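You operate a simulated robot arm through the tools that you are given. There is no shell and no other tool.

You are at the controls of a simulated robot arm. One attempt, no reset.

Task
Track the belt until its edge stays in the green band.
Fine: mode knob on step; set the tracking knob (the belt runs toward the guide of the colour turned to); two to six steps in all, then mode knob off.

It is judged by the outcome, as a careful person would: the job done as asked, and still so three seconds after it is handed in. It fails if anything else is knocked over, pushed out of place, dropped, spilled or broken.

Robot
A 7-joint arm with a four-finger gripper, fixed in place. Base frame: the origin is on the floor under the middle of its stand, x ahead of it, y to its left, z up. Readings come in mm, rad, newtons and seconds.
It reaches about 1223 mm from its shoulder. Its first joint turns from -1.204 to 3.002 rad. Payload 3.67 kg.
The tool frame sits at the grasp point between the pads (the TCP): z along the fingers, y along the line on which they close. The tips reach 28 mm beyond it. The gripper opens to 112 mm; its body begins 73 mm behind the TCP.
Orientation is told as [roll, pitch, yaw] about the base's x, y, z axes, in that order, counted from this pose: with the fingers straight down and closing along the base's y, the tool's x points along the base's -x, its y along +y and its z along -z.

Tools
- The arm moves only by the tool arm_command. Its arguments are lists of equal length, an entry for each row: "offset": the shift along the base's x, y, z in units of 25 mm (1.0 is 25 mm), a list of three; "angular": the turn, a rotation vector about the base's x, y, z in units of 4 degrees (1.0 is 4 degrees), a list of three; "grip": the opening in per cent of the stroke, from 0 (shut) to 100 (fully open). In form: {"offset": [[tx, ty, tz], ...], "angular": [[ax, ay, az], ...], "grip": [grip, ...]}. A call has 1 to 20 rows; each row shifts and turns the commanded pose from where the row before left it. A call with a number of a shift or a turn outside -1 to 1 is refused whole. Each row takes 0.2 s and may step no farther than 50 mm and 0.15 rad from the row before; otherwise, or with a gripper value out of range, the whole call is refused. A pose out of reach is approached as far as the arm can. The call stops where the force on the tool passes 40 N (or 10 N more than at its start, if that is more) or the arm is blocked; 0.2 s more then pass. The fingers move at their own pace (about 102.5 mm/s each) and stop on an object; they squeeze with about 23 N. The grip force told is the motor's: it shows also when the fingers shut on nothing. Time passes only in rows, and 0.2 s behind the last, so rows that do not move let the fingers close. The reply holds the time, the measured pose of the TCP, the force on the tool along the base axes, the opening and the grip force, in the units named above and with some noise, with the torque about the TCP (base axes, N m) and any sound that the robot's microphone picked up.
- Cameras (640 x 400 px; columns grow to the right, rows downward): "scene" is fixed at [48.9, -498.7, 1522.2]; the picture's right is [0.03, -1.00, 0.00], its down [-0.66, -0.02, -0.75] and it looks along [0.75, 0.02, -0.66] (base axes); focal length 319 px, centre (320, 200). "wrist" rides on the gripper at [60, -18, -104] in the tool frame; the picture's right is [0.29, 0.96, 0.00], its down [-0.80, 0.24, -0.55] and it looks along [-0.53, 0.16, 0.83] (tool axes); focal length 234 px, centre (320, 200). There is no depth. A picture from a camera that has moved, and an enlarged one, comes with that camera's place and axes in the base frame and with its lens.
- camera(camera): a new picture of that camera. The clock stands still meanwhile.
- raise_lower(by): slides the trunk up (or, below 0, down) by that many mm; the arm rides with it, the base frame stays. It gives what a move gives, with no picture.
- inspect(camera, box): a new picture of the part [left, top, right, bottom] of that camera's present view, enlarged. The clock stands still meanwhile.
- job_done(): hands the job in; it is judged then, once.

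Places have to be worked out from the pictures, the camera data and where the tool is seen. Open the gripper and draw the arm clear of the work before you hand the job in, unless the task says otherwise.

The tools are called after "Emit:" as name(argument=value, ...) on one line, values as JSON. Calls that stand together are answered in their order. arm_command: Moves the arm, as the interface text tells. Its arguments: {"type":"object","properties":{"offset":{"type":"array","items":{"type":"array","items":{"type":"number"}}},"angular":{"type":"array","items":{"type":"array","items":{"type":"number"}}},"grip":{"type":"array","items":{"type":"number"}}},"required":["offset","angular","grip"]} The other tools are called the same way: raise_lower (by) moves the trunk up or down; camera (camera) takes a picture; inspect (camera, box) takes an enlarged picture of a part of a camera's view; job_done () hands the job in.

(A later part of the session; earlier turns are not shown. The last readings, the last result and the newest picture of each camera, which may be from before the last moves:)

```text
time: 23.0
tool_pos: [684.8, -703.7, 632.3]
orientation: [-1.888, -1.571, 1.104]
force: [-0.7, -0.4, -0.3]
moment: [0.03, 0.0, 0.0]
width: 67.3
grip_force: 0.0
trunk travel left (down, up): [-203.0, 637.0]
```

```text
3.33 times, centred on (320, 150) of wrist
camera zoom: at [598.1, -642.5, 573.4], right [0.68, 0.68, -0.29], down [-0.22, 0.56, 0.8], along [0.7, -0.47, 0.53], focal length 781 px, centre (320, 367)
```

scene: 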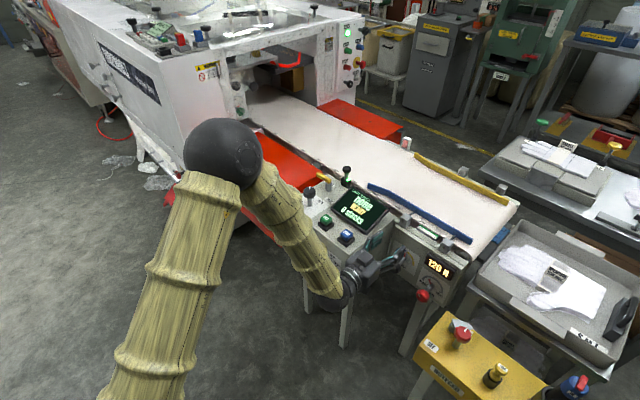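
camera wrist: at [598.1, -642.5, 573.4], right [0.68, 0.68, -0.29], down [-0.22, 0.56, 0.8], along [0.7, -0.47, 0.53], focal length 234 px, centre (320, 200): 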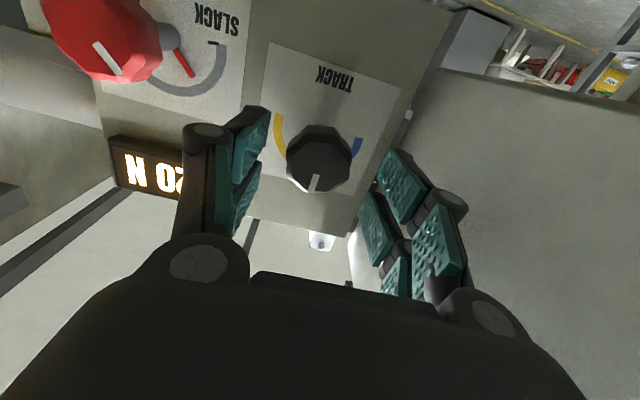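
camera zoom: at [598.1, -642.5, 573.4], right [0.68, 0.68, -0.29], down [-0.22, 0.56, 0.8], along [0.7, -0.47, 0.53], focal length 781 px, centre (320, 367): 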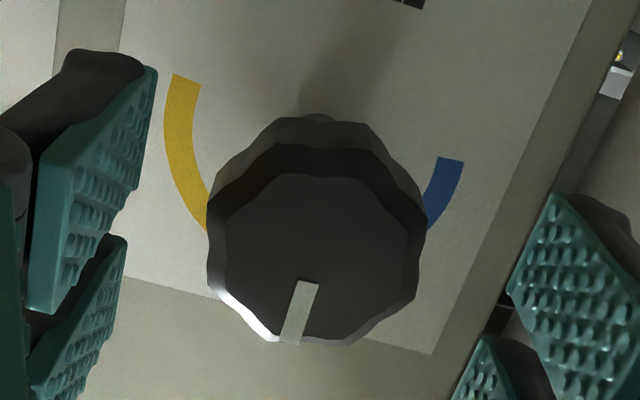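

The knob's front-face centre lies at about pixel (319, 167), matching the tool axis to within a millimetre. I advance 36 mm so the pads straddle the knob.

Emit:
arm_command(offset=[[0.509, -0.509, 0], [0.509, -0.509, 0], [0, 0, 0]], angular=[[0, 0, 0], [0, 0, 0], [0, 0, 0]], grip=[60, 60, 60])

Emit:
camera(camera="wrist")

Emit:
inspect(camera="scene", box=[350, 210, 450, 280])

```text
time: 23.8
tool_pos: [710.7, -729.4, 634.6]
orientation: [-2.646, -1.571, 1.857]
force: [0.1, 0.3, -0.1]
moment: [0.01, 0.01, 0.0]
width: 67.5
grip_force: 0.0
trunk travel left (down, up): [-203.0, 637.0]
```

```text
taken
camera wrist: at [624.7, -667.9, 573.8], right [0.68, 0.68, -0.29], down [-0.22, 0.56, 0.8], along [0.7, -0.47, 0.53], focal length 234 px, centre (320, 200)
```

wrist: 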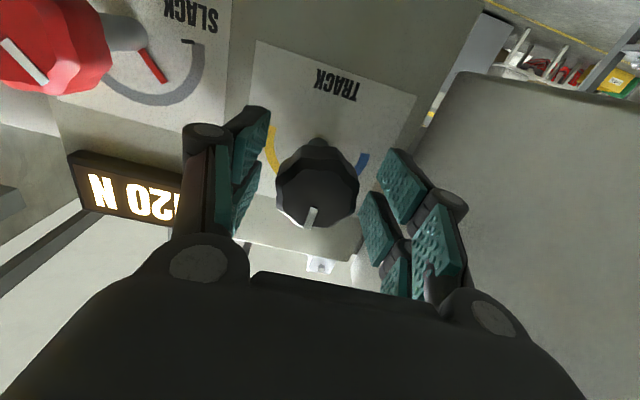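

```text
5.71 times, centred on (400, 245) of scene
camera zoom: at [48.9, -498.7, 1522.2], right [0.03, -1.0, 0.0], down [-0.66, -0.02, -0.75], along [0.75, 0.02, -0.66], focal length 1823 px, centre (-137, -57)
```

zoom: 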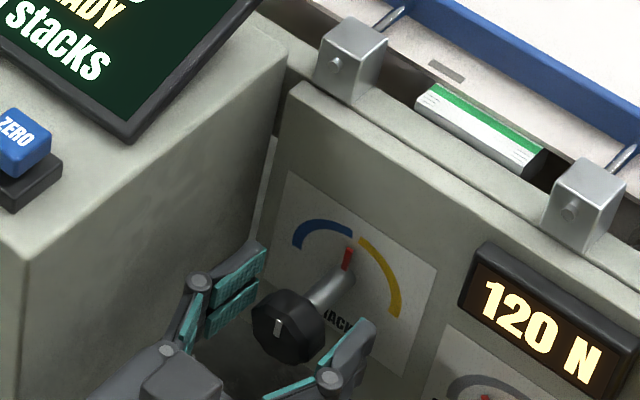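

The pads straddle the knob with no contact force. I nudge about 1.3 mm sideways to centre and close on it.

Emit:
arm_command(offset=[[-0.037, -0.037, 0.01], [0, 0, 0], [0, 0, 0], [0, 0, 0]], angular=[[0, 0, 0], [0, 0, 0], [0, 0, 0], [0, 0, 0]], grip=[60, 35, 10, 10])

Emit:
camera(camera="wrist")

```text
time: 24.8
tool_pos: [710.0, -730.7, 633.8]
orientation: [-2.242, -1.571, 1.458]
force: [2.6, 1.7, -0.1]
moment: [-0.06, -0.09, 0.1]
width: 40.0
grip_force: 45.3
trunk travel left (down, up): [-203.0, 637.0]
```

```text
taken
camera wrist: at [623.6, -668.7, 574.3], right [0.68, 0.68, -0.29], down [-0.22, 0.56, 0.8], along [0.7, -0.47, 0.53], focal length 234 px, centre (320, 200)
```

wrist: 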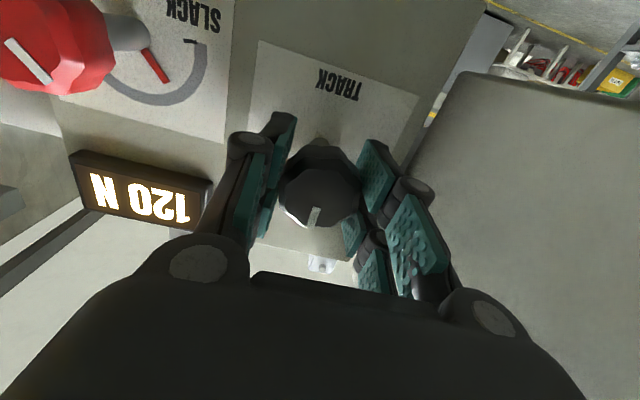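

The knob is held at 40 mm with little side load, and its mark points straight up (neutral). I turn it about 32° toward blue, counterclockwise as seen from the front.

Emit:
arm_command(offset=[[0, 0, 0], [0, 0, 0], [0, 0, 0], [0, 0, 0], [0, 0, 0], [0, 0, 0], [0, 0, 0], [0, 0, 0], [0, 0, 0]], angular=[[-0.707, 0.707, 0], [-0.707, 0.707, 0], [-0.707, 0.707, 0], [-0.707, 0.707, 0], [-0.707, 0.707, 0], [-0.707, 0.707, 0], [-0.707, 0.707, 0], [-0.707, 0.707, 0], [0, 0, 0]], grip=[10, 10, 10, 10, 10, 10, 10, 10, 10])

Emit:
camera(camera="wrist")

Emit:
inspect(camera="scene", box=[350, 210, 450, 280])

```text
time: 26.8
tool_pos: [709.9, -730.5, 635.0]
orientation: [-1.572, -1.01, 0.789]
force: [21.7, -8.2, 7.6]
moment: [0.08, 0.12, -0.05]
width: 39.8
grip_force: 45.4
trunk travel left (down, up): [-203.0, 637.0]
```

```text
taken
camera wrist: at [602.8, -689.6, 593.1], right [0.47, 0.47, -0.75], down [0.05, 0.84, 0.55], along [0.88, -0.29, 0.37], focal length 234 px, centre (320, 200)
```

wrist: 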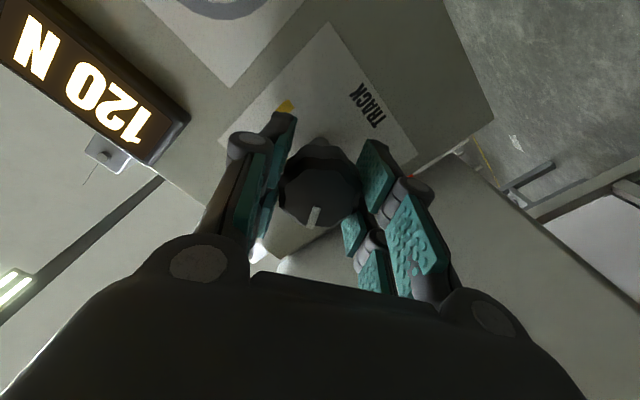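

```text
5.71 times, centred on (400, 245) of scene
camera zoom: at [48.9, -498.7, 1522.2], right [0.03, -1.0, 0.0], down [-0.66, -0.02, -0.75], along [0.75, 0.02, -0.66], focal length 1823 px, centre (-137, -57)
```

zoom: 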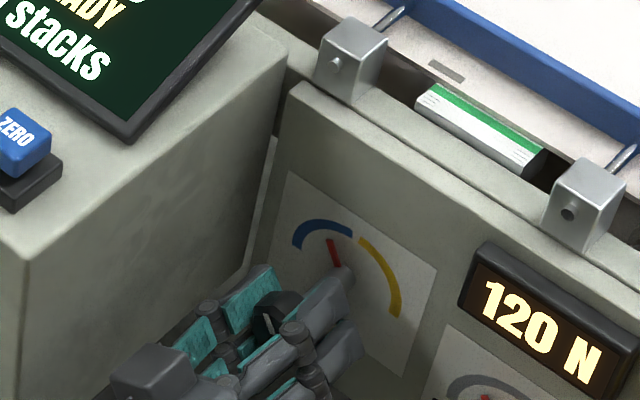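

The pointer now stands well into the blue arc. I release, back straight out along the axis, and look at where the pointer settled.

Emit:
arm_command(offset=[[0, 0, 0], [0, 0, 0], [0, 0, 0], [-0.6, 0.6, 0], [-0.7, 0.7, 0], [-0.7, 0.7, 0], [-0.7, 0.7, 0], [-0.1, 0.1, 0]], angular=[[0, 0, 0], [0, 0, 0], [0, 0, 0], [0, 0, 0], [0, 0, 0], [0, 0, 0], [0, 0, 0], [0, 0, 0]], grip=[45, 60, 60, 60, 60, 60, 60, 60])

Emit:
camera(camera="wrist")

Emit:
inspect(camera="scene", box=[350, 210, 450, 280])

```text
time: 28.6
tool_pos: [637.7, -659.6, 635.0]
orientation: [-1.572, -1.01, 0.786]
force: [-0.6, -0.2, -0.5]
moment: [0.01, 0.01, 0.05]
width: 67.0
grip_force: 0.1
trunk travel left (down, up): [-203.0, 637.0]
```

```text
taken
camera wrist: at [530.6, -618.7, 593.7], right [0.47, 0.47, -0.75], down [0.05, 0.84, 0.55], along [0.88, -0.29, 0.37], focal length 234 px, centre (320, 200)
```

wrist: 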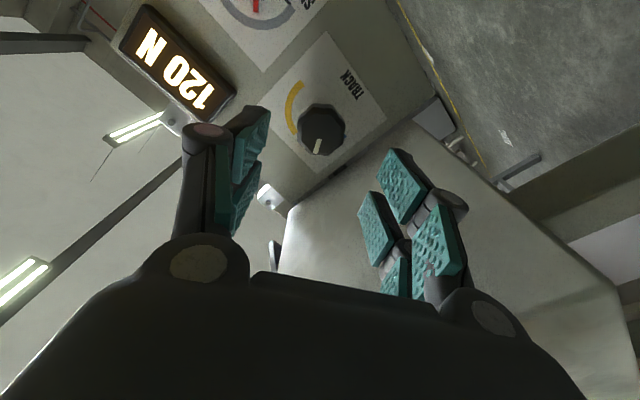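

```text
5.71 times, centred on (400, 245) of scene
camera zoom: at [48.9, -498.7, 1522.2], right [0.03, -1.0, 0.0], down [-0.66, -0.02, -0.75], along [0.75, 0.02, -0.66], focal length 1823 px, centre (-137, -57)
```

zoom: 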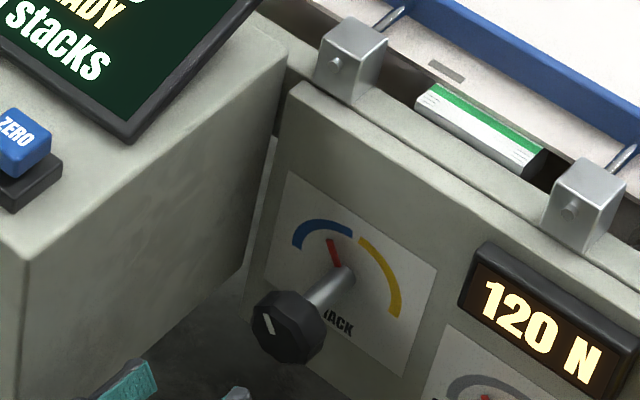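

The tracking knob is set about 32° to blue. I un-roll the gripper here in the clear, then raise the trunk back by 322 mm.

Emit:
arm_command(offset=[[0, 0, 0], [0, 0, 0], [0, 0, 0], [0, 0, 0], [0, 0, 0], [0, 0, 0], [0, 0, 0], [0, 0, 0]], angular=[[0.707, -0.707, 0], [0.707, -0.707, 0], [0.707, -0.707, 0], [0.707, -0.707, 0], [0.707, -0.707, 0], [0.707, -0.707, 0], [0.707, -0.707, 0], [0.707, -0.707, 0]], grip=[60, 60, 60, 60, 60, 60, 60, 60])

Emit:
raise_lower(by=322)

```text
time: 30.4
tool_pos: [636.7, -661.8, 634.3]
orientation: [-3.068, -1.571, 2.285]
force: [-0.7, -0.1, 0.6]
moment: [-0.03, 0.01, -0.01]
width: 67.1
grip_force: 0.1
trunk travel left (down, up): [-203.0, 637.0]
```

```text
time: 33.6
tool_pos: [638.3, -660.0, 956.1]
orientation: [-2.109, -1.57, 1.323]
force: [0.2, -0.1, 0.5]
moment: [-0.02, -0.01, 0.0]
width: 67.2
grip_force: 0.1
trunk travel left (down, up): [-525.0, 315.0]
```

Back at z≈956. I pitch the tool back to vertical while closing the fingers into a poker.

Emit:
arm_command(offset=[[0, 0, 0], [0, 0, 0], [0, 0, 0], [0, 0, 0], [0, 0, 0], [0, 0, 0], [0, 0, 0], [0, 0, 0], [0, 0, 0], [0, 0, 0], [0, 0, 0], [0, 0, 0], [0, 0, 0], [0, 0, 0], [0, 0, 0], [0, 0, 0]], angular=[[0.994, 0.994, 0], [0.994, 0.994, 0], [0.994, 0.994, 0], [0.994, 0.994, 0], [0.994, 0.994, 0], [0.994, 0.994, 0], [0.994, 0.994, 0], [0.994, 0.994, 0], [0.994, 0.994, 0], [0.994, 0.994, 0], [0.994, 0.994, 0], [0.994, 0.994, 0], [0.994, 0.994, 0], [0.994, 0.994, 0], [0.994, 0.994, 0], [0.994, 0.994, 0]], grip=[50, 40, 30, 20, 10, 5, 2, 2, 2, 2, 2, 2, 2, 2, 2, 2])

Emit:
camera(camera="wrist")

Emit:
inspect(camera="scene", box=[290, 160, 410, 260])

```text
time: 37.0
tool_pos: [638.6, -661.6, 954.5]
orientation: [0.001, 0.004, -0.784]
force: [0.1, 0.7, -0.6]
moment: [0.0, 0.02, 0.01]
width: 2.2
grip_force: 0.1
trunk travel left (down, up): [-525.0, 315.0]
```

```text
taken
camera wrist: at [583.8, -631.3, 1058.9], right [0.47, 0.88, 0.0], down [0.73, -0.39, 0.55], along [0.49, -0.26, -0.83], focal length 234 px, centre (320, 200)
```

wrist: 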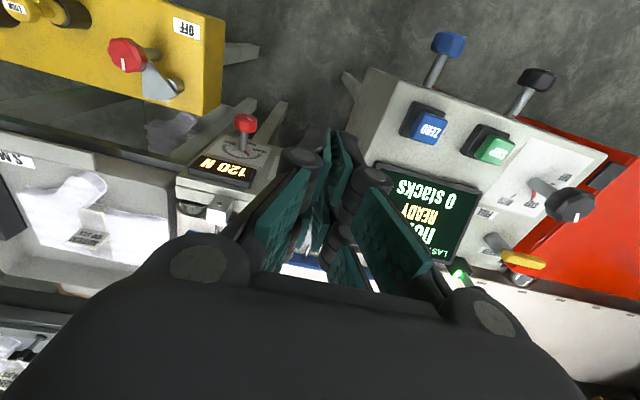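

```text
4.00 times, centred on (350, 210) of scene
camera zoom: at [48.9, -498.7, 1522.2], right [0.03, -1.0, 0.0], down [-0.66, -0.02, -0.75], along [0.75, 0.02, -0.66], focal length 1276 px, centre (200, 160)
```

zoom: 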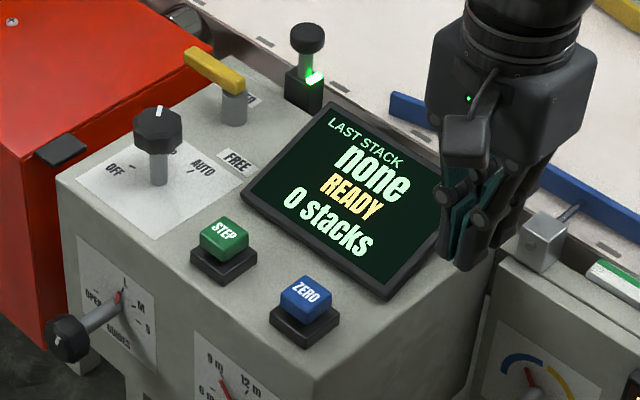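

The step button's top is at about (771.5, -499, 801). I move over it at height, then come down to z≈850 (tips about 20 mm above it).

Emit:
arm_command(offset=[[0.76, 0.93, 0], [0.76, 0.93, 0], [0.76, 0.93, 0], [0.76, 0.93, 0], [0.76, 0.93, 0], [0.76, 0.93, 0], [0.76, 0.93, 0], [0, 0, -1], [0, 0, -1], [0, 0, -1], [0, 0, -1], [0, 0, -0.15], [0, 0, 0]], angular=[[0, 0, 0], [0, 0, 0], [0, 0, 0], [0, 0, 0], [0, 0, 0], [0, 0, 0], [0, 0, 0], [0, 0, 0], [0, 0, 0], [0, 0, 0], [0, 0, 0], [0, 0, 0], [0, 0, 0]], grip=[2, 2, 2, 2, 2, 2, 2, 2, 2, 2, 2, 2, 2])

Emit:
camera(camera="wrist")

Emit:
inspect(camera="scene", box=[290, 160, 410, 260])

```text
time: 39.8
tool_pos: [771.3, -498.4, 850.0]
orientation: [0.0, 0.0, -0.785]
force: [0.7, -0.3, -0.7]
moment: [0.03, 0.0, 0.02]
width: 2.3
grip_force: 0.1
trunk travel left (down, up): [-525.0, 315.0]
```

```text
taken
camera wrist: at [715.9, -467.9, 955.1], right [0.47, 0.88, 0.0], down [0.73, -0.39, 0.55], along [0.49, -0.26, -0.83], focal length 234 px, centre (320, 200)
```

wrist: 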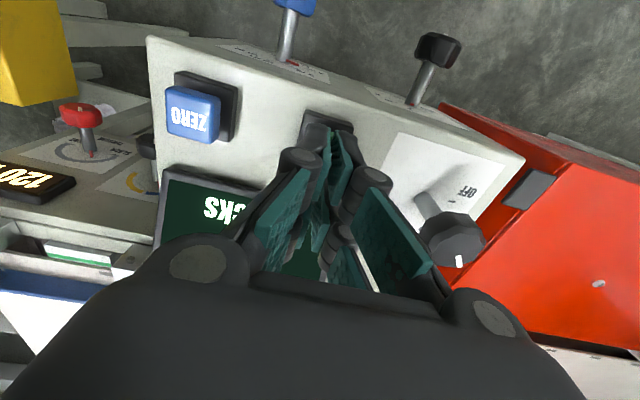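

```text
4.00 times, centred on (350, 210) of scene
camera zoom: at [48.9, -498.7, 1522.2], right [0.03, -1.0, 0.0], down [-0.66, -0.02, -0.75], along [0.75, 0.02, -0.66], focal length 1276 px, centre (200, 160)
```

zoom: 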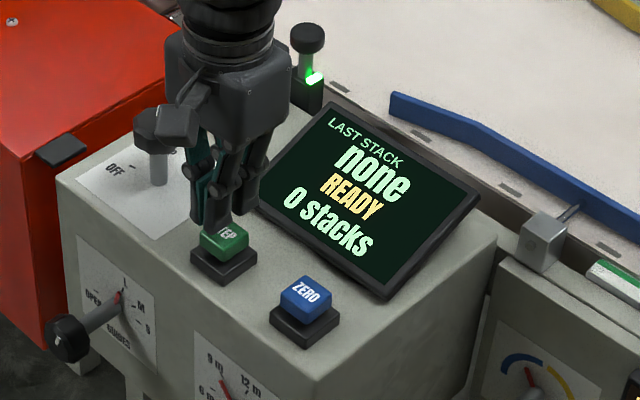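

The closed tips sit right over the STEP button. I descend in small increments to contact and press gently, watching the force and sound.

Emit:
arm_command(offset=[[0, 0, -0.4], [0, 0, -0.4], [0, 0, -0.1], [0, 0, -0.1]], angular=[[0, 0, 0], [0, 0, 0], [0, 0, 0], [0, 0, 0]], grip=[2, 2, 2, 2])

Emit:
inspect(camera="scene", box=[290, 160, 410, 260])

```text
time: 40.8
tool_pos: [771.6, -499.0, 827.1]
orientation: [-0.001, 0.001, -0.783]
force: [0.0, -0.3, 0.5]
moment: [0.0, 0.0, 0.01]
width: 2.4
grip_force: 0.0
trunk travel left (down, up): [-525.0, 315.0]
```

```text
4.00 times, centred on (350, 210) of scene
camera zoom: at [48.9, -498.7, 1522.2], right [0.03, -1.0, 0.0], down [-0.66, -0.02, -0.75], along [0.75, 0.02, -0.66], focal length 1276 px, centre (200, 160)
```

zoom: 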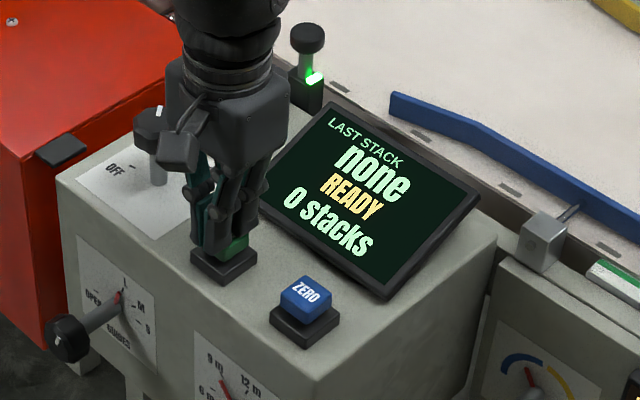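

No contact force yet; I zoom in to check where the fingertips are relative to the button.

Emit:
inspect(camera="scene", box=[330, 200, 370, 240])

Emit:
inspect(camera="wrist", box=[260, 90, 400, 210])

```text
10.00 times, centred on (350, 220) of scene
camera zoom: at [48.9, -498.7, 1522.2], right [0.03, -1.0, 0.0], down [-0.66, -0.02, -0.75], along [0.75, 0.02, -0.66], focal length 3190 px, centre (20, 0)
```

zoom: 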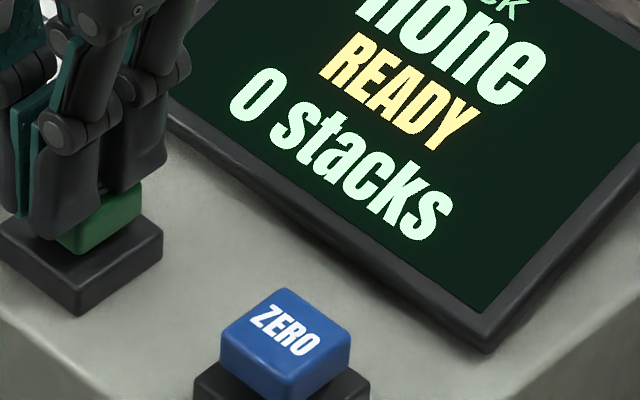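

```text
3.33 times, centred on (330, 150) of wrist
camera zoom: at [716.6, -467.9, 931.2], right [0.47, 0.88, 0.0], down [0.73, -0.39, 0.55], along [0.49, -0.26, -0.83], focal length 781 px, centre (287, 367)
```

zoom: 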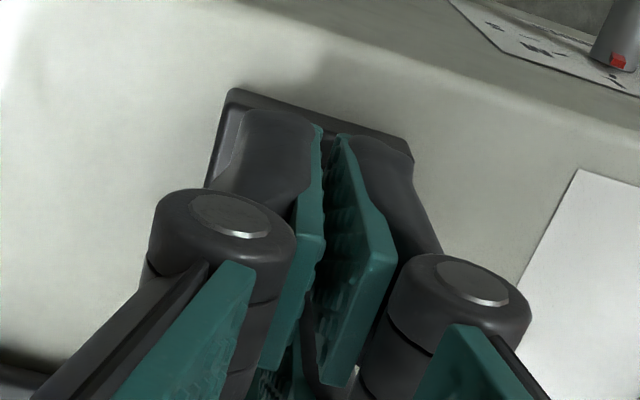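

The tips look slightly toward the front of the button; its centre is nearer (776.5, -499). I rise 10 mm, shift about 5 mm in +x, and come down again in small increments.

Emit:
arm_command(offset=[[0, 0, 0.4], [0.2, -0.01, 0], [0, 0, -0.4], [0, 0, -0.08], [0, 0, -0.08]], angular=[[0, 0, 0], [0, 0, 0], [0, 0, 0], [0, 0, 0], [0, 0, 0]], grip=[2, 2, 2, 2, 2])

Emit:
inspect(camera="scene", box=[310, 190, 360, 230])

```text
time: 42.0
tool_pos: [776.5, -499.3, 824.4]
orientation: [-0.001, 0.0, -0.785]
force: [0.0, -0.4, 2.1]
moment: [-0.01, -0.02, -0.01]
width: 6.1
grip_force: 13.5
trunk travel left (down, up): [-525.0, 315.0]
```

```text
10.00 times, centred on (335, 210) of scene
camera zoom: at [48.9, -498.7, 1522.2], right [0.03, -1.0, 0.0], down [-0.66, -0.02, -0.75], along [0.75, 0.02, -0.66], focal length 3190 px, centre (170, 100)
```

zoom: 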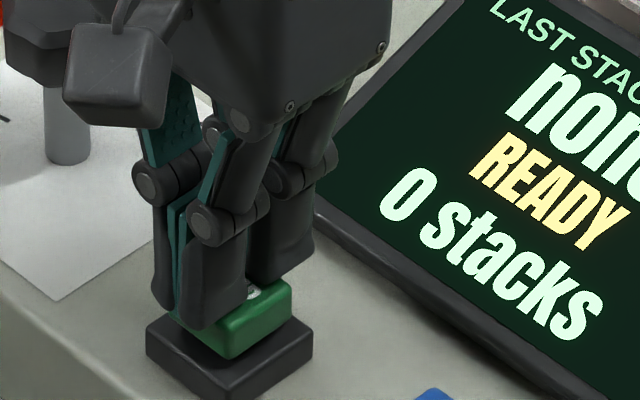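

The tips now touch the button (2 N). I press further in 2 mm steps.

Emit:
arm_command(offset=[[0, 0, -0.08], [0, 0, -0.08]], angular=[[0, 0, 0], [0, 0, 0]], grip=[2, 2])

Emit:
inspect(camera="scene", box=[310, 180, 400, 240])

```text
time: 42.6
tool_pos: [775.9, -499.6, 819.9]
orientation: [0.0, 0.0, -0.784]
force: [1.8, -1.4, 4.8]
moment: [-0.01, 0.01, 0.0]
width: 5.7
grip_force: 35.4
trunk travel left (down, up): [-525.0, 315.0]
heard: click
```

```text
6.67 times, centred on (355, 210) of scene
camera zoom: at [48.9, -498.7, 1522.2], right [0.03, -1.0, 0.0], down [-0.66, -0.02, -0.75], along [0.75, 0.02, -0.66], focal length 2127 px, centre (87, 133)
```

zoom: 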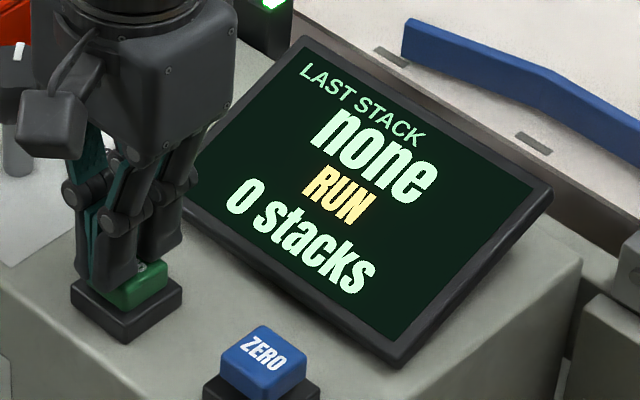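

A click was heard and the display shows RUN: one step has begun. I lift off the button and let the step complete.

Emit:
arm_command(offset=[[0, 0, 0.3], [0, 0, 0.6], [0, 0, 0.3], [0, 0, 0], [0, 0, 0], [0, 0, 0], [0, 0, 0], [0, 0, 0], [0, 0, 0], [0, 0, 0]], angular=[[0, 0, 0], [0, 0, 0], [0, 0, 0], [0, 0, 0], [0, 0, 0], [0, 0, 0], [0, 0, 0], [0, 0, 0], [0, 0, 0], [0, 0, 0]], grip=[2, 2, 2, 2, 2, 2, 2, 2, 2, 2])

Emit:
inspect(camera="scene", box=[310, 160, 450, 250])

Emit:
inspect(camera="scene", box=[412, 217, 444, 243])

```text
time: 44.8
tool_pos: [776.5, -497.5, 849.6]
orientation: [0.001, 0.0, -0.783]
force: [1.0, -0.4, -1.1]
moment: [0.03, 0.0, 0.0]
width: 2.2
grip_force: 0.1
trunk travel left (down, up): [-525.0, 315.0]
```

```text
4.44 times, centred on (380, 205) of scene
camera zoom: at [48.9, -498.7, 1522.2], right [0.03, -1.0, 0.0], down [-0.66, -0.02, -0.75], along [0.75, 0.02, -0.66], focal length 1418 px, centre (53, 178)
```

zoom: 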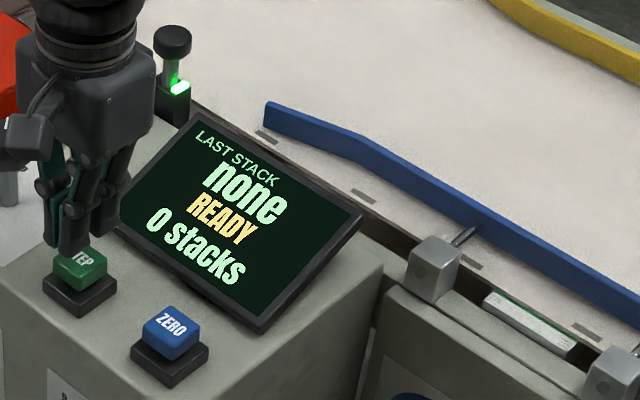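

```text
15.38 times, centred on (428, 230) of scene
camera zoom: at [48.9, -498.7, 1522.2], right [0.03, -1.0, 0.0], down [-0.66, -0.02, -0.75], along [0.75, 0.02, -0.66], focal length 4908 px, centre (-1342, -262)
```

zoom: 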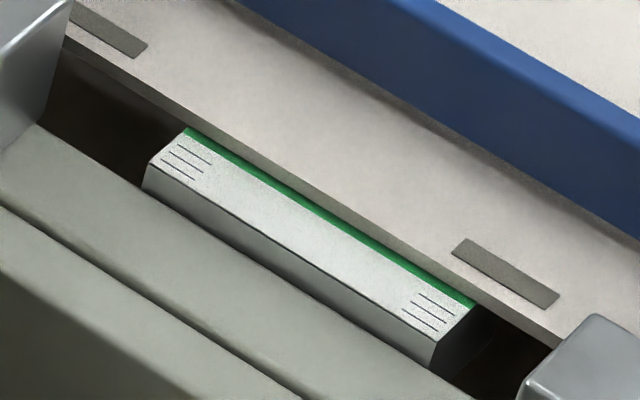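

The step finished (READY) and the belt edge moved roughly 5 mm toward blue; now only a thin green strip shows from this slanted angle. I go up and over to look at the gauge from nearly straight above.

Emit:
arm_command(offset=[[0, 0, 1], [0, 0, 1], [0, 0, 1], [0, 0, 1], [0, 0, 0.4], [0.09, -0.96, 0], [0.09, -0.96, 0], [0.09, -0.96, 0], [0.09, -0.96, 0], [0.09, -0.96, 0], [0.09, -0.96, 0], [0.09, -0.96, 0], [0.09, -0.96, 0], [0.09, -0.96, 0], [0.09, -0.96, 0], [0.09, -0.96, 0], [0.09, -0.96, 0], [0.09, -0.96, 0]], angular=[[0, 0, 0], [0, 0, 0], [0, 0, 0], [0, 0, 0], [0, 0, 0], [0, 0, 0], [0, 0, 0], [0, 0, 0], [0, 0, 0], [0, 0, 0], [0, 0, 0], [0, 0, 0], [0, 0, 0], [0, 0, 0], [0, 0, 0], [0, 0, 0], [0, 0, 0], [0, 0, 0]], grip=[2, 2, 2, 2, 2, 2, 2, 2, 2, 2, 2, 2, 2, 2, 2, 2, 2, 2])

Emit:
camera(camera="wrist")

```text
time: 48.6
tool_pos: [805.4, -813.2, 957.3]
orientation: [0.001, 0.002, -0.785]
force: [-0.5, 0.0, -0.4]
moment: [0.03, 0.0, 0.01]
width: 2.1
grip_force: 0.0
trunk travel left (down, up): [-525.0, 315.0]
```

```text
taken
camera wrist: at [750.0, -782.3, 1061.7], right [0.47, 0.88, 0.0], down [0.73, -0.39, 0.55], along [0.49, -0.26, -0.83], focal length 234 px, centre (320, 200)
```

wrist: 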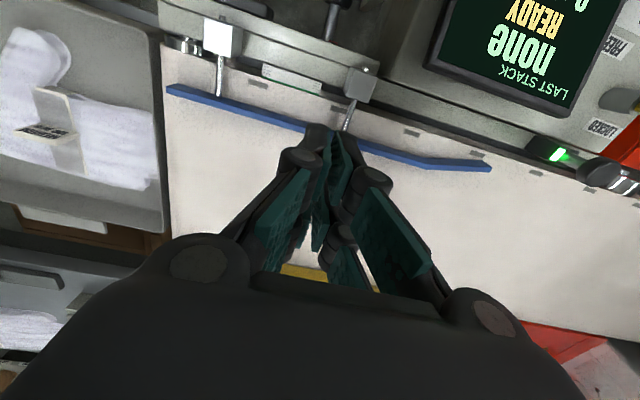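

The pose was reached and the gauge is now seen nearly from above. I zoom in on it.

Emit:
inspect(camera="wrist", box=[248, 55, 340, 110])

Emit:
inspect(camera="wrist", box=[262, 66, 294, 86])

Emit:
inspect(camera="wrist", box=[300, 78, 332, 98])

```text
6.96 times, centred on (294, 82) of wrist
camera zoom: at [750.0, -782.3, 1061.7], right [0.47, 0.88, 0.0], down [0.73, -0.39, 0.55], along [0.49, -0.26, -0.83], focal length 1629 px, centre (501, 1017)
```

zoom: 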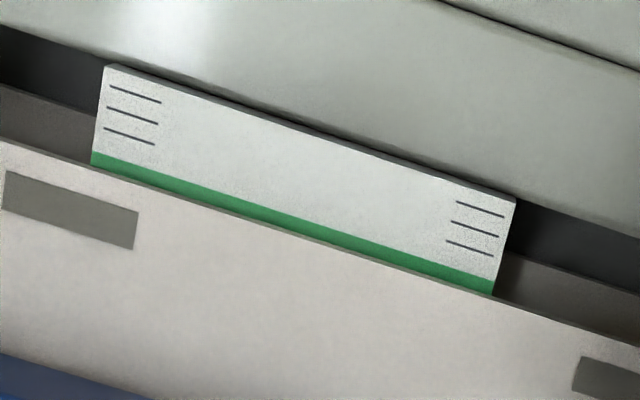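

```text
16.00 times, centred on (278, 76) of wrist
camera zoom: at [750.0, -782.3, 1061.7], right [0.47, 0.88, 0.0], down [0.73, -0.39, 0.55], along [0.49, -0.26, -0.83], focal length 3747 px, centre (992, 2184)
```

zoom: 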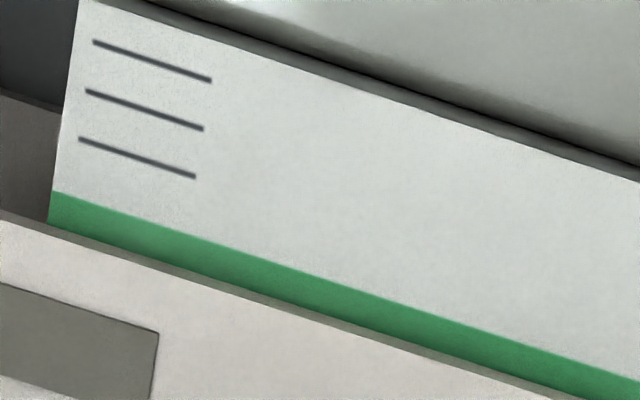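

```text
16.00 times, centred on (316, 88) of wrist
camera zoom: at [750.0, -782.3, 1061.7], right [0.47, 0.88, 0.0], down [0.73, -0.39, 0.55], along [0.49, -0.26, -0.83], focal length 3747 px, centre (384, 1992)
```

zoom: 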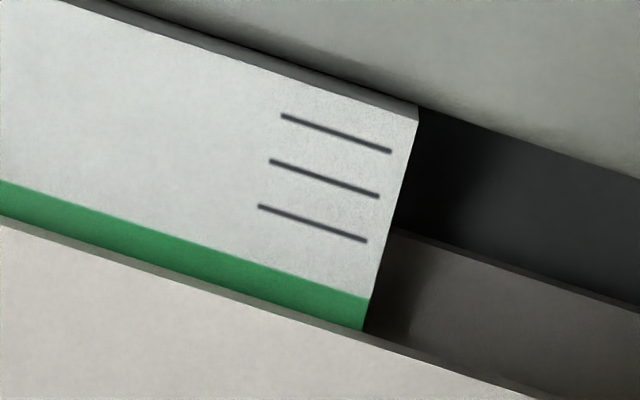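

Seen nearly from above, the belt edge is now inside the green band: about 0.7 tick-spacings in from the near edge of a band two spacings wide. One step at 32° moved it about 1.6 spacings, so before the second step I turn the tracking knob back to just past neutral. I retreat, open, and pitch up again.

Emit:
arm_command(offset=[[-0.95, 0.87, 0], [-0.95, 0.87, 0], [-0.95, 0.87, 0], [-0.95, 0.87, 0], [-0.95, 0.87, 0], [-0.95, 0.87, 0], [-0.95, 0.87, 0]], angular=[[0, 0, 0], [0, 0, 0], [0, 0, 0], [0, 0, 0], [0, 0, 0], [0, 0, 0], [0, 0, 0]], grip=[20, 40, 60, 60, 60, 60, 60])

Emit:
arm_command(offset=[[0, 0, 0], [0, 0, 0], [0, 0, 0], [0, 0, 0], [0, 0, 0], [0, 0, 0], [0, 0, 0], [0, 0, 0], [0, 0, 0], [0, 0, 0], [0, 0, 0], [0, 0, 0], [0, 0, 0], [0, 0, 0], [0, 0, 0], [0, 0, 0]], angular=[[-0.994, -0.994, 0], [-0.994, -0.994, 0], [-0.994, -0.994, 0], [-0.994, -0.994, 0], [-0.994, -0.994, 0], [-0.994, -0.994, 0], [-0.994, -0.994, 0], [-0.994, -0.994, 0], [-0.994, -0.994, 0], [-0.994, -0.994, 0], [-0.994, -0.994, 0], [-0.994, -0.994, 0], [-0.994, -0.994, 0], [-0.994, -0.994, 0], [-0.994, -0.994, 0], [-0.994, -0.994, 0]], grip=[60, 60, 60, 60, 60, 60, 60, 60, 60, 60, 60, 60, 60, 60, 60, 60])

```text
time: 50.2
tool_pos: [636.9, -658.4, 960.7]
orientation: [0.0, -0.002, -0.784]
force: [-0.6, 1.0, 0.5]
moment: [0.01, -0.05, 0.0]
width: 67.2
grip_force: 0.1
trunk travel left (down, up): [-525.0, 315.0]
```

```text
time: 53.6
tool_pos: [636.7, -657.2, 959.3]
orientation: [-2.556, -1.57, 1.769]
force: [0.8, -0.3, -0.3]
moment: [0.02, -0.03, 0.0]
width: 67.1
grip_force: 0.0
trunk travel left (down, up): [-525.0, 315.0]
```

The tool is horizontal again and lined up with the tracking knob's axis. I lower the trunk by 325 mm to knob height, staying about 95 mm in front of it.

Emit:
raise_lower(by=-325)

Emit:
arm_command(offset=[[0, 0, 0], [0, 0, 0], [0, 0, 0], [0, 0, 0], [0, 0, 0], [0, 0, 0], [0, 0, 0], [0, 0, 0], [0, 0, 0]], angular=[[-0.707, 0.707, 0], [-0.707, 0.707, 0], [-0.707, 0.707, 0], [-0.707, 0.707, 0], [-0.707, 0.707, 0], [-0.707, 0.707, 0], [-0.707, 0.707, 0], [-0.707, 0.707, 0], [0, 0, 0]], grip=[60, 60, 60, 60, 60, 60, 60, 60, 60])

Emit:
camera(camera="wrist")

```text
time: 56.8
tool_pos: [637.0, -658.1, 634.7]
orientation: [-2.318, -1.569, 1.531]
force: [-0.4, -0.7, 0.0]
moment: [0.01, -0.02, 0.0]
width: 67.1
grip_force: 0.1
trunk travel left (down, up): [-200.0, 640.0]
```

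```text
time: 58.8
tool_pos: [637.5, -658.1, 634.7]
orientation: [-1.573, -1.01, 0.787]
force: [-0.1, 1.6, -0.4]
moment: [0.01, 0.04, 0.01]
width: 67.2
grip_force: 0.1
trunk travel left (down, up): [-200.0, 640.0]
```

```text
taken
camera wrist: at [530.6, -617.1, 592.9], right [0.46, 0.47, -0.75], down [0.05, 0.84, 0.55], along [0.88, -0.29, 0.36], focal length 234 px, centre (320, 200)
```

wrist: 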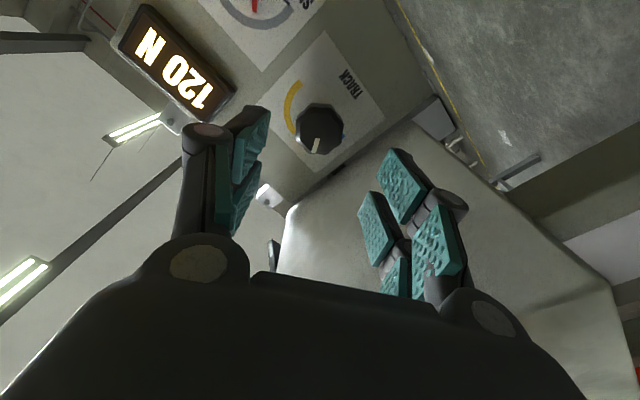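

The view matches the earlier retreat position. I advance 66 mm toward the knob and verify centring before going over it.

Emit:
arm_command(offset=[[0.62, -0.62, 0], [0.62, -0.62, 0], [0.62, -0.62, 0], [0, 0, 0]], angular=[[0, 0, 0], [0, 0, 0], [0, 0, 0], [0, 0, 0]], grip=[60, 60, 60, 60])

Emit:
inspect(camera="wrist", box=[256, 90, 384, 210])

```text
time: 59.8
tool_pos: [684.8, -704.7, 635.1]
orientation: [-1.571, -1.013, 0.787]
force: [-0.3, 0.7, 0.4]
moment: [0.02, 0.02, 0.0]
width: 67.2
grip_force: 0.1
trunk travel left (down, up): [-200.0, 640.0]
```

```text
3.33 times, centred on (320, 150) of wrist
camera zoom: at [577.5, -664.0, 593.5], right [0.47, 0.47, -0.75], down [0.05, 0.83, 0.55], along [0.88, -0.29, 0.37], focal length 781 px, centre (320, 367)
```

zoom: 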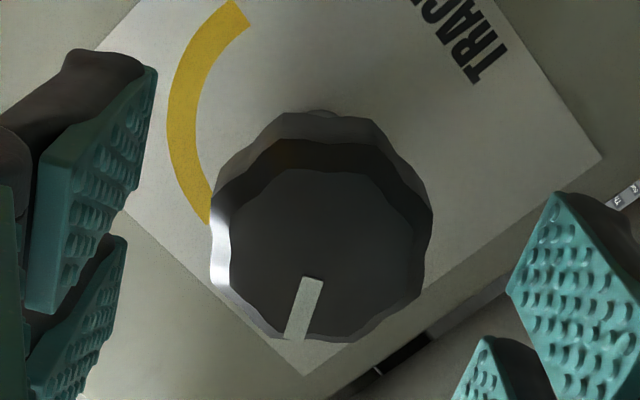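

The knob is centred as before. I advance the last 36 mm and close on it.

Emit:
arm_command(offset=[[0.509, -0.509, 0], [0.509, -0.509, 0], [0, 0, 0], [0, 0, 0], [0, 0, 0], [0, 0, 0]], angular=[[0, 0, 0], [0, 0, 0], [0, 0, 0], [0, 0, 0], [0, 0, 0], [0, 0, 0]], grip=[60, 60, 60, 35, 10, 10])

Emit:
camera(camera="wrist")

```text
time: 61.2
tool_pos: [710.0, -729.6, 635.9]
orientation: [-1.573, -1.01, 0.788]
force: [2.1, -3.9, 1.2]
moment: [0.0, 0.03, 0.07]
width: 39.8
grip_force: 44.8
trunk travel left (down, up): [-200.0, 640.0]
```

```text
taken
camera wrist: at [603.0, -689.3, 593.6], right [0.47, 0.47, -0.75], down [0.05, 0.83, 0.55], along [0.88, -0.29, 0.37], focal length 234 px, centre (320, 200)
```

wrist: 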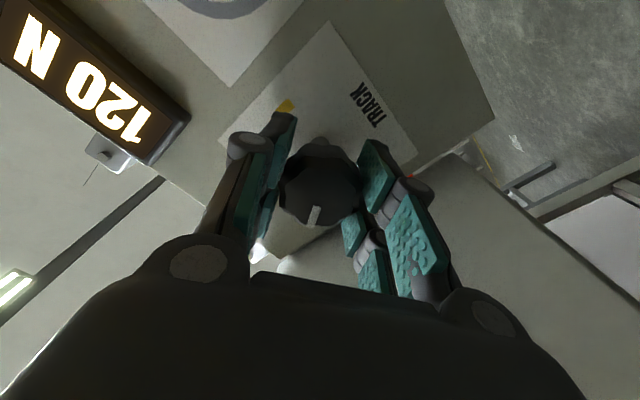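

Held at 39.8 mm with low side force. I turn it back 36° (clockwise from the front), to about 4° on the yellow side of neutral.

Emit:
arm_command(offset=[[0, 0, 0], [0, 0, 0], [0, 0, 0], [0, 0, 0], [0, 0, 0], [0, 0, 0], [0, 0, 0], [0, 0, 0], [0, 0, 0], [0, 0, 0]], angular=[[0.707, -0.707, 0], [0.707, -0.707, 0], [0.707, -0.707, 0], [0.707, -0.707, 0], [0.707, -0.707, 0], [0.707, -0.707, 0], [0.707, -0.707, 0], [0.707, -0.707, 0], [0.707, -0.707, 0], [0, 0, 0]], grip=[10, 10, 10, 10, 10, 10, 10, 10, 10, 10])

Emit:
inspect(camera="scene", box=[380, 235, 430, 270])

```text
time: 63.4
tool_pos: [710.1, -728.9, 634.3]
orientation: [1.584, -1.501, -2.372]
force: [3.6, -10.6, 8.7]
moment: [-0.27, -0.26, -0.22]
width: 39.2
grip_force: 44.8
trunk travel left (down, up): [-200.0, 640.0]
```

```text
11.43 times, centred on (405, 252) of scene
camera zoom: at [48.9, -498.7, 1522.2], right [0.03, -1.0, 0.0], down [-0.66, -0.02, -0.75], along [0.75, 0.02, -0.66], focal length 3646 px, centre (-651, -400)
```

zoom: 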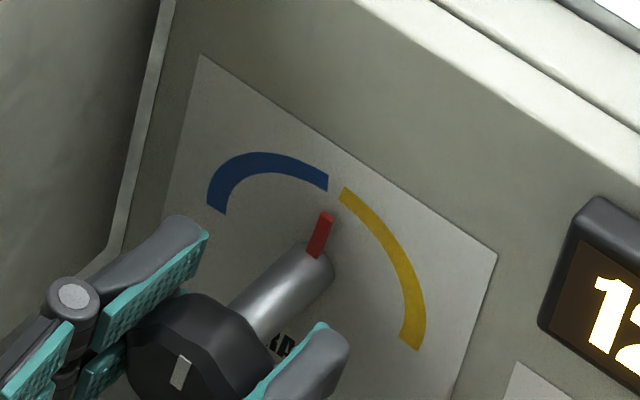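

The pointer is now at the gap, a touch to the yellow side. I release, back out, and un-roll the remaining 4° of offset.

Emit:
arm_command(offset=[[0, 0, 0], [0, 0, 0], [0, 0, 0], [-0.6, 0.6, 0], [-0.7, 0.7, 0], [-0.7, 0.7, 0], [-0.7, 0.7, 0], [-0.15, 0.15, 0]], angular=[[0, 0, 0], [0, 0, 0], [0, 0, 0], [0, 0, 0], [0, 0, 0], [0, 0, 0], [0, 0, 0], [-0.707, 0.707, 0]], grip=[45, 60, 60, 60, 60, 60, 60, 60])

Emit:
inspect(camera="scene", box=[380, 235, 430, 270])

Emit:
raise_lower(by=325)

```text
time: 65.2
tool_pos: [639.2, -659.4, 633.2]
orientation: [-2.026, -1.568, 1.242]
force: [0.0, -0.4, -0.4]
moment: [-0.01, 0.01, 0.01]
width: 67.1
grip_force: 0.1
trunk travel left (down, up): [-200.0, 640.0]
```

```text
11.43 times, centred on (405, 252) of scene
camera zoom: at [48.9, -498.7, 1522.2], right [0.03, -1.0, 0.0], down [-0.66, -0.02, -0.75], along [0.75, 0.02, -0.66], focal length 3646 px, centre (-651, -400)
```

zoom: 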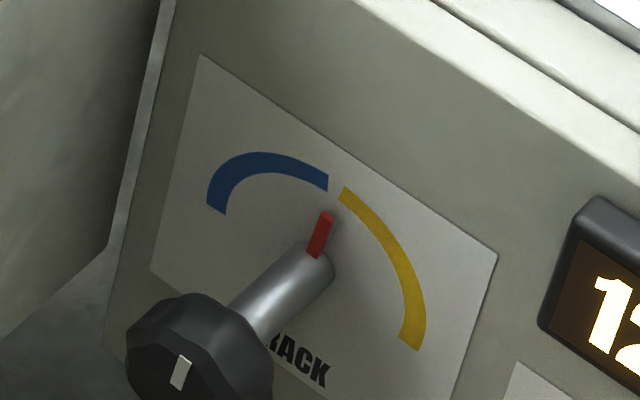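

```text
time: 68.4
tool_pos: [637.7, -659.0, 959.1]
orientation: [-2.079, -1.572, 1.294]
force: [-0.5, -0.5, 0.3]
moment: [0.02, 0.0, 0.0]
width: 67.3
grip_force: 0.1
trunk travel left (down, up): [-525.0, 315.0]
```

Knob set just off neutral and the arm is back at z≈959. I pitch down to vertical with fingers closed and return to above the step button.

Emit:
arm_command(offset=[[0, 0, 0], [0, 0, 0], [0, 0, 0], [0, 0, 0], [0, 0, 0], [0, 0, 0], [0, 0, 0], [0, 0, 0], [0, 0, 0], [0, 0, 0], [0, 0, 0], [0, 0, 0], [0, 0, 0], [0, 0, 0], [0, 0, 0], [0, 0, 0]], angular=[[0.994, 0.994, 0], [0.994, 0.994, 0], [0.994, 0.994, 0], [0.994, 0.994, 0], [0.994, 0.994, 0], [0.994, 0.994, 0], [0.994, 0.994, 0], [0.994, 0.994, 0], [0.994, 0.994, 0], [0.994, 0.994, 0], [0.994, 0.994, 0], [0.994, 0.994, 0], [0.994, 0.994, 0], [0.994, 0.994, 0], [0.994, 0.994, 0], [0.994, 0.994, 0]], grip=[50, 40, 30, 20, 10, 5, 2, 2, 2, 2, 2, 2, 2, 2, 2, 2])

Emit:
arm_command(offset=[[0.79, 0.91, 0], [0.79, 0.91, 0], [0.79, 0.91, 0], [0.79, 0.91, 0], [0.79, 0.91, 0], [0.79, 0.91, 0], [0.79, 0.91, 0], [0, 0, 0]], angular=[[0, 0, 0], [0, 0, 0], [0, 0, 0], [0, 0, 0], [0, 0, 0], [0, 0, 0], [0, 0, 0], [0, 0, 0]], grip=[2, 2, 2, 2, 2, 2, 2, 2])

```text
time: 71.8
tool_pos: [637.6, -660.0, 958.3]
orientation: [0.001, 0.003, -0.786]
force: [1.3, 0.0, -1.6]
moment: [0.0, -0.02, 0.0]
width: 2.3
grip_force: 0.1
trunk travel left (down, up): [-525.0, 315.0]
```

```text
time: 73.6
tool_pos: [778.8, -499.4, 961.2]
orientation: [0.002, -0.001, -0.784]
force: [-1.0, -0.4, 0.3]
moment: [0.0, -0.02, -0.02]
width: 2.0
grip_force: 0.1
trunk travel left (down, up): [-525.0, 315.0]
```

I lower to just above the button (z≈830) and confirm the alignment.

Emit:
arm_command(offset=[[-0.04, 0, -1], [0, 0, -1], [0, 0, -1], [0, 0, -1], [0, 0, -1], [0, 0, -0.2], [0, 0, 0]], angular=[[0, 0, 0], [0, 0, 0], [0, 0, 0], [0, 0, 0], [0, 0, 0], [0, 0, 0], [0, 0, 0]], grip=[2, 2, 2, 2, 2, 2, 2])

Emit:
inspect(camera="scene", box=[310, 190, 360, 230])

```text
time: 75.2
tool_pos: [775.6, -498.6, 827.6]
orientation: [0.0, 0.001, -0.785]
force: [0.1, 0.2, -0.8]
moment: [0.0, 0.01, -0.05]
width: 2.1
grip_force: 0.1
trunk travel left (down, up): [-525.0, 315.0]
```

```text
10.00 times, centred on (335, 210) of scene
camera zoom: at [48.9, -498.7, 1522.2], right [0.03, -1.0, 0.0], down [-0.66, -0.02, -0.75], along [0.75, 0.02, -0.66], focal length 3190 px, centre (170, 100)
```

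zoom: 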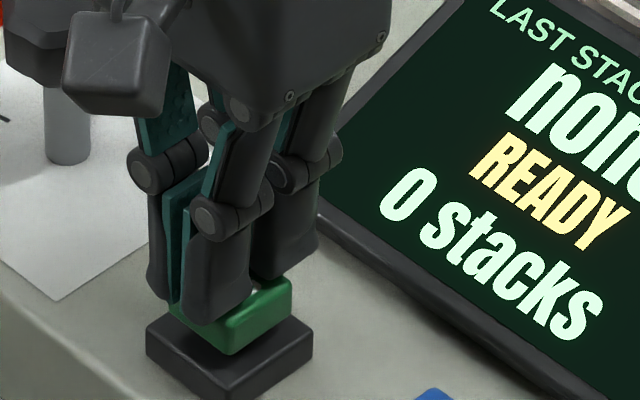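

The tips are just above the button, same alignment as before. I press in 2 mm increments to the level that clicked last time (≈820).

Emit:
arm_command(offset=[[0, 0, -0.1], [0, 0, -0.08], [0, 0, -0.08], [0, 0, -0.04]], angular=[[0, 0, 0], [0, 0, 0], [0, 0, 0], [0, 0, 0]], grip=[2, 2, 2, 2])

Emit:
inspect(camera="scene", box=[310, 180, 400, 240])

```text
time: 76.2
tool_pos: [775.3, -499.5, 821.2]
orientation: [0.0, 0.002, -0.783]
force: [0.3, 1.3, 2.7]
moment: [0.02, -0.05, 0.0]
width: 6.2
grip_force: 35.7
trunk travel left (down, up): [-525.0, 315.0]
heard: click
```

```text
6.67 times, centred on (355, 210) of scene
camera zoom: at [48.9, -498.7, 1522.2], right [0.03, -1.0, 0.0], down [-0.66, -0.02, -0.75], along [0.75, 0.02, -0.66], focal length 2127 px, centre (87, 133)
```

zoom: 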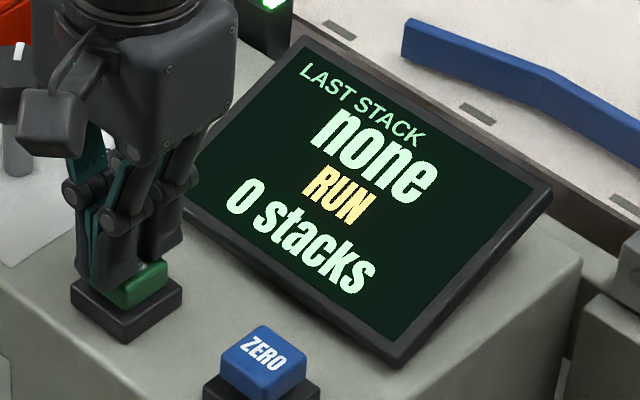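

The second step was triggered (click, RUN). I lift off and let it finish, then look at the gauge from the scene camera.

Emit:
arm_command(offset=[[0, 0, 0.3], [0, 0, 0.6], [0, 0, 0.3], [0, 0, 0], [0, 0, 0], [0, 0, 0], [0, 0, 0], [0, 0, 0], [0, 0, 0], [0, 0, 0]], angular=[[0, 0, 0], [0, 0, 0], [0, 0, 0], [0, 0, 0], [0, 0, 0], [0, 0, 0], [0, 0, 0], [0, 0, 0], [0, 0, 0], [0, 0, 0]], grip=[2, 2, 2, 2, 2, 2, 2, 2, 2, 2])

Emit:
inspect(camera="scene", box=[310, 160, 450, 250])

Emit:
inspect(camera="scene", box=[412, 217, 444, 243])

```text
time: 78.4
tool_pos: [774.3, -498.8, 850.7]
orientation: [0.0, -0.001, -0.783]
force: [0.6, 0.3, -0.8]
moment: [0.01, -0.02, -0.02]
width: 2.1
grip_force: 0.1
trunk travel left (down, up): [-525.0, 315.0]
```

```text
4.44 times, centred on (380, 205) of scene
camera zoom: at [48.9, -498.7, 1522.2], right [0.03, -1.0, 0.0], down [-0.66, -0.02, -0.75], along [0.75, 0.02, -0.66], focal length 1418 px, centre (53, 178)
```

zoom: 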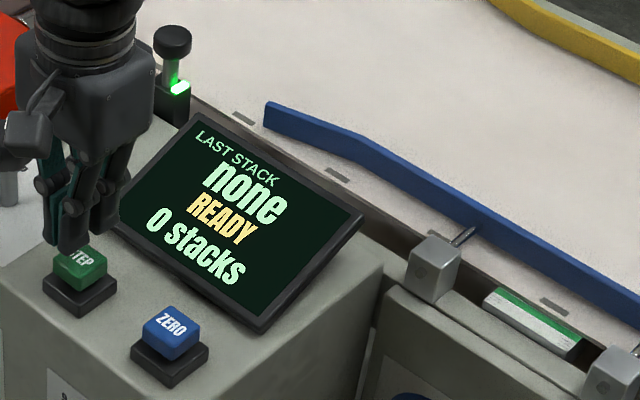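

```text
15.38 times, centred on (428, 230) of scene
camera zoom: at [48.9, -498.7, 1522.2], right [0.03, -1.0, 0.0], down [-0.66, -0.02, -0.75], along [0.75, 0.02, -0.66], focal length 4908 px, centre (-1342, -262)
```

zoom: 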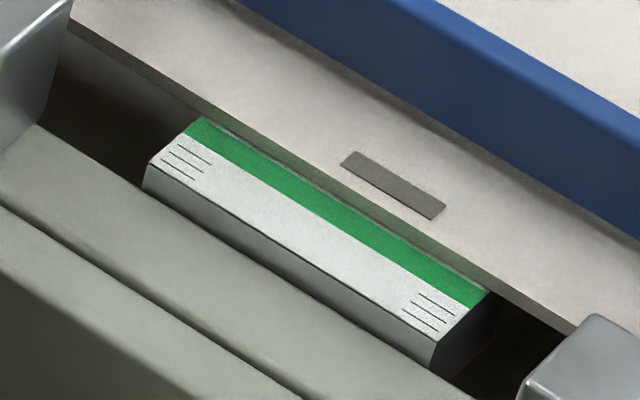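

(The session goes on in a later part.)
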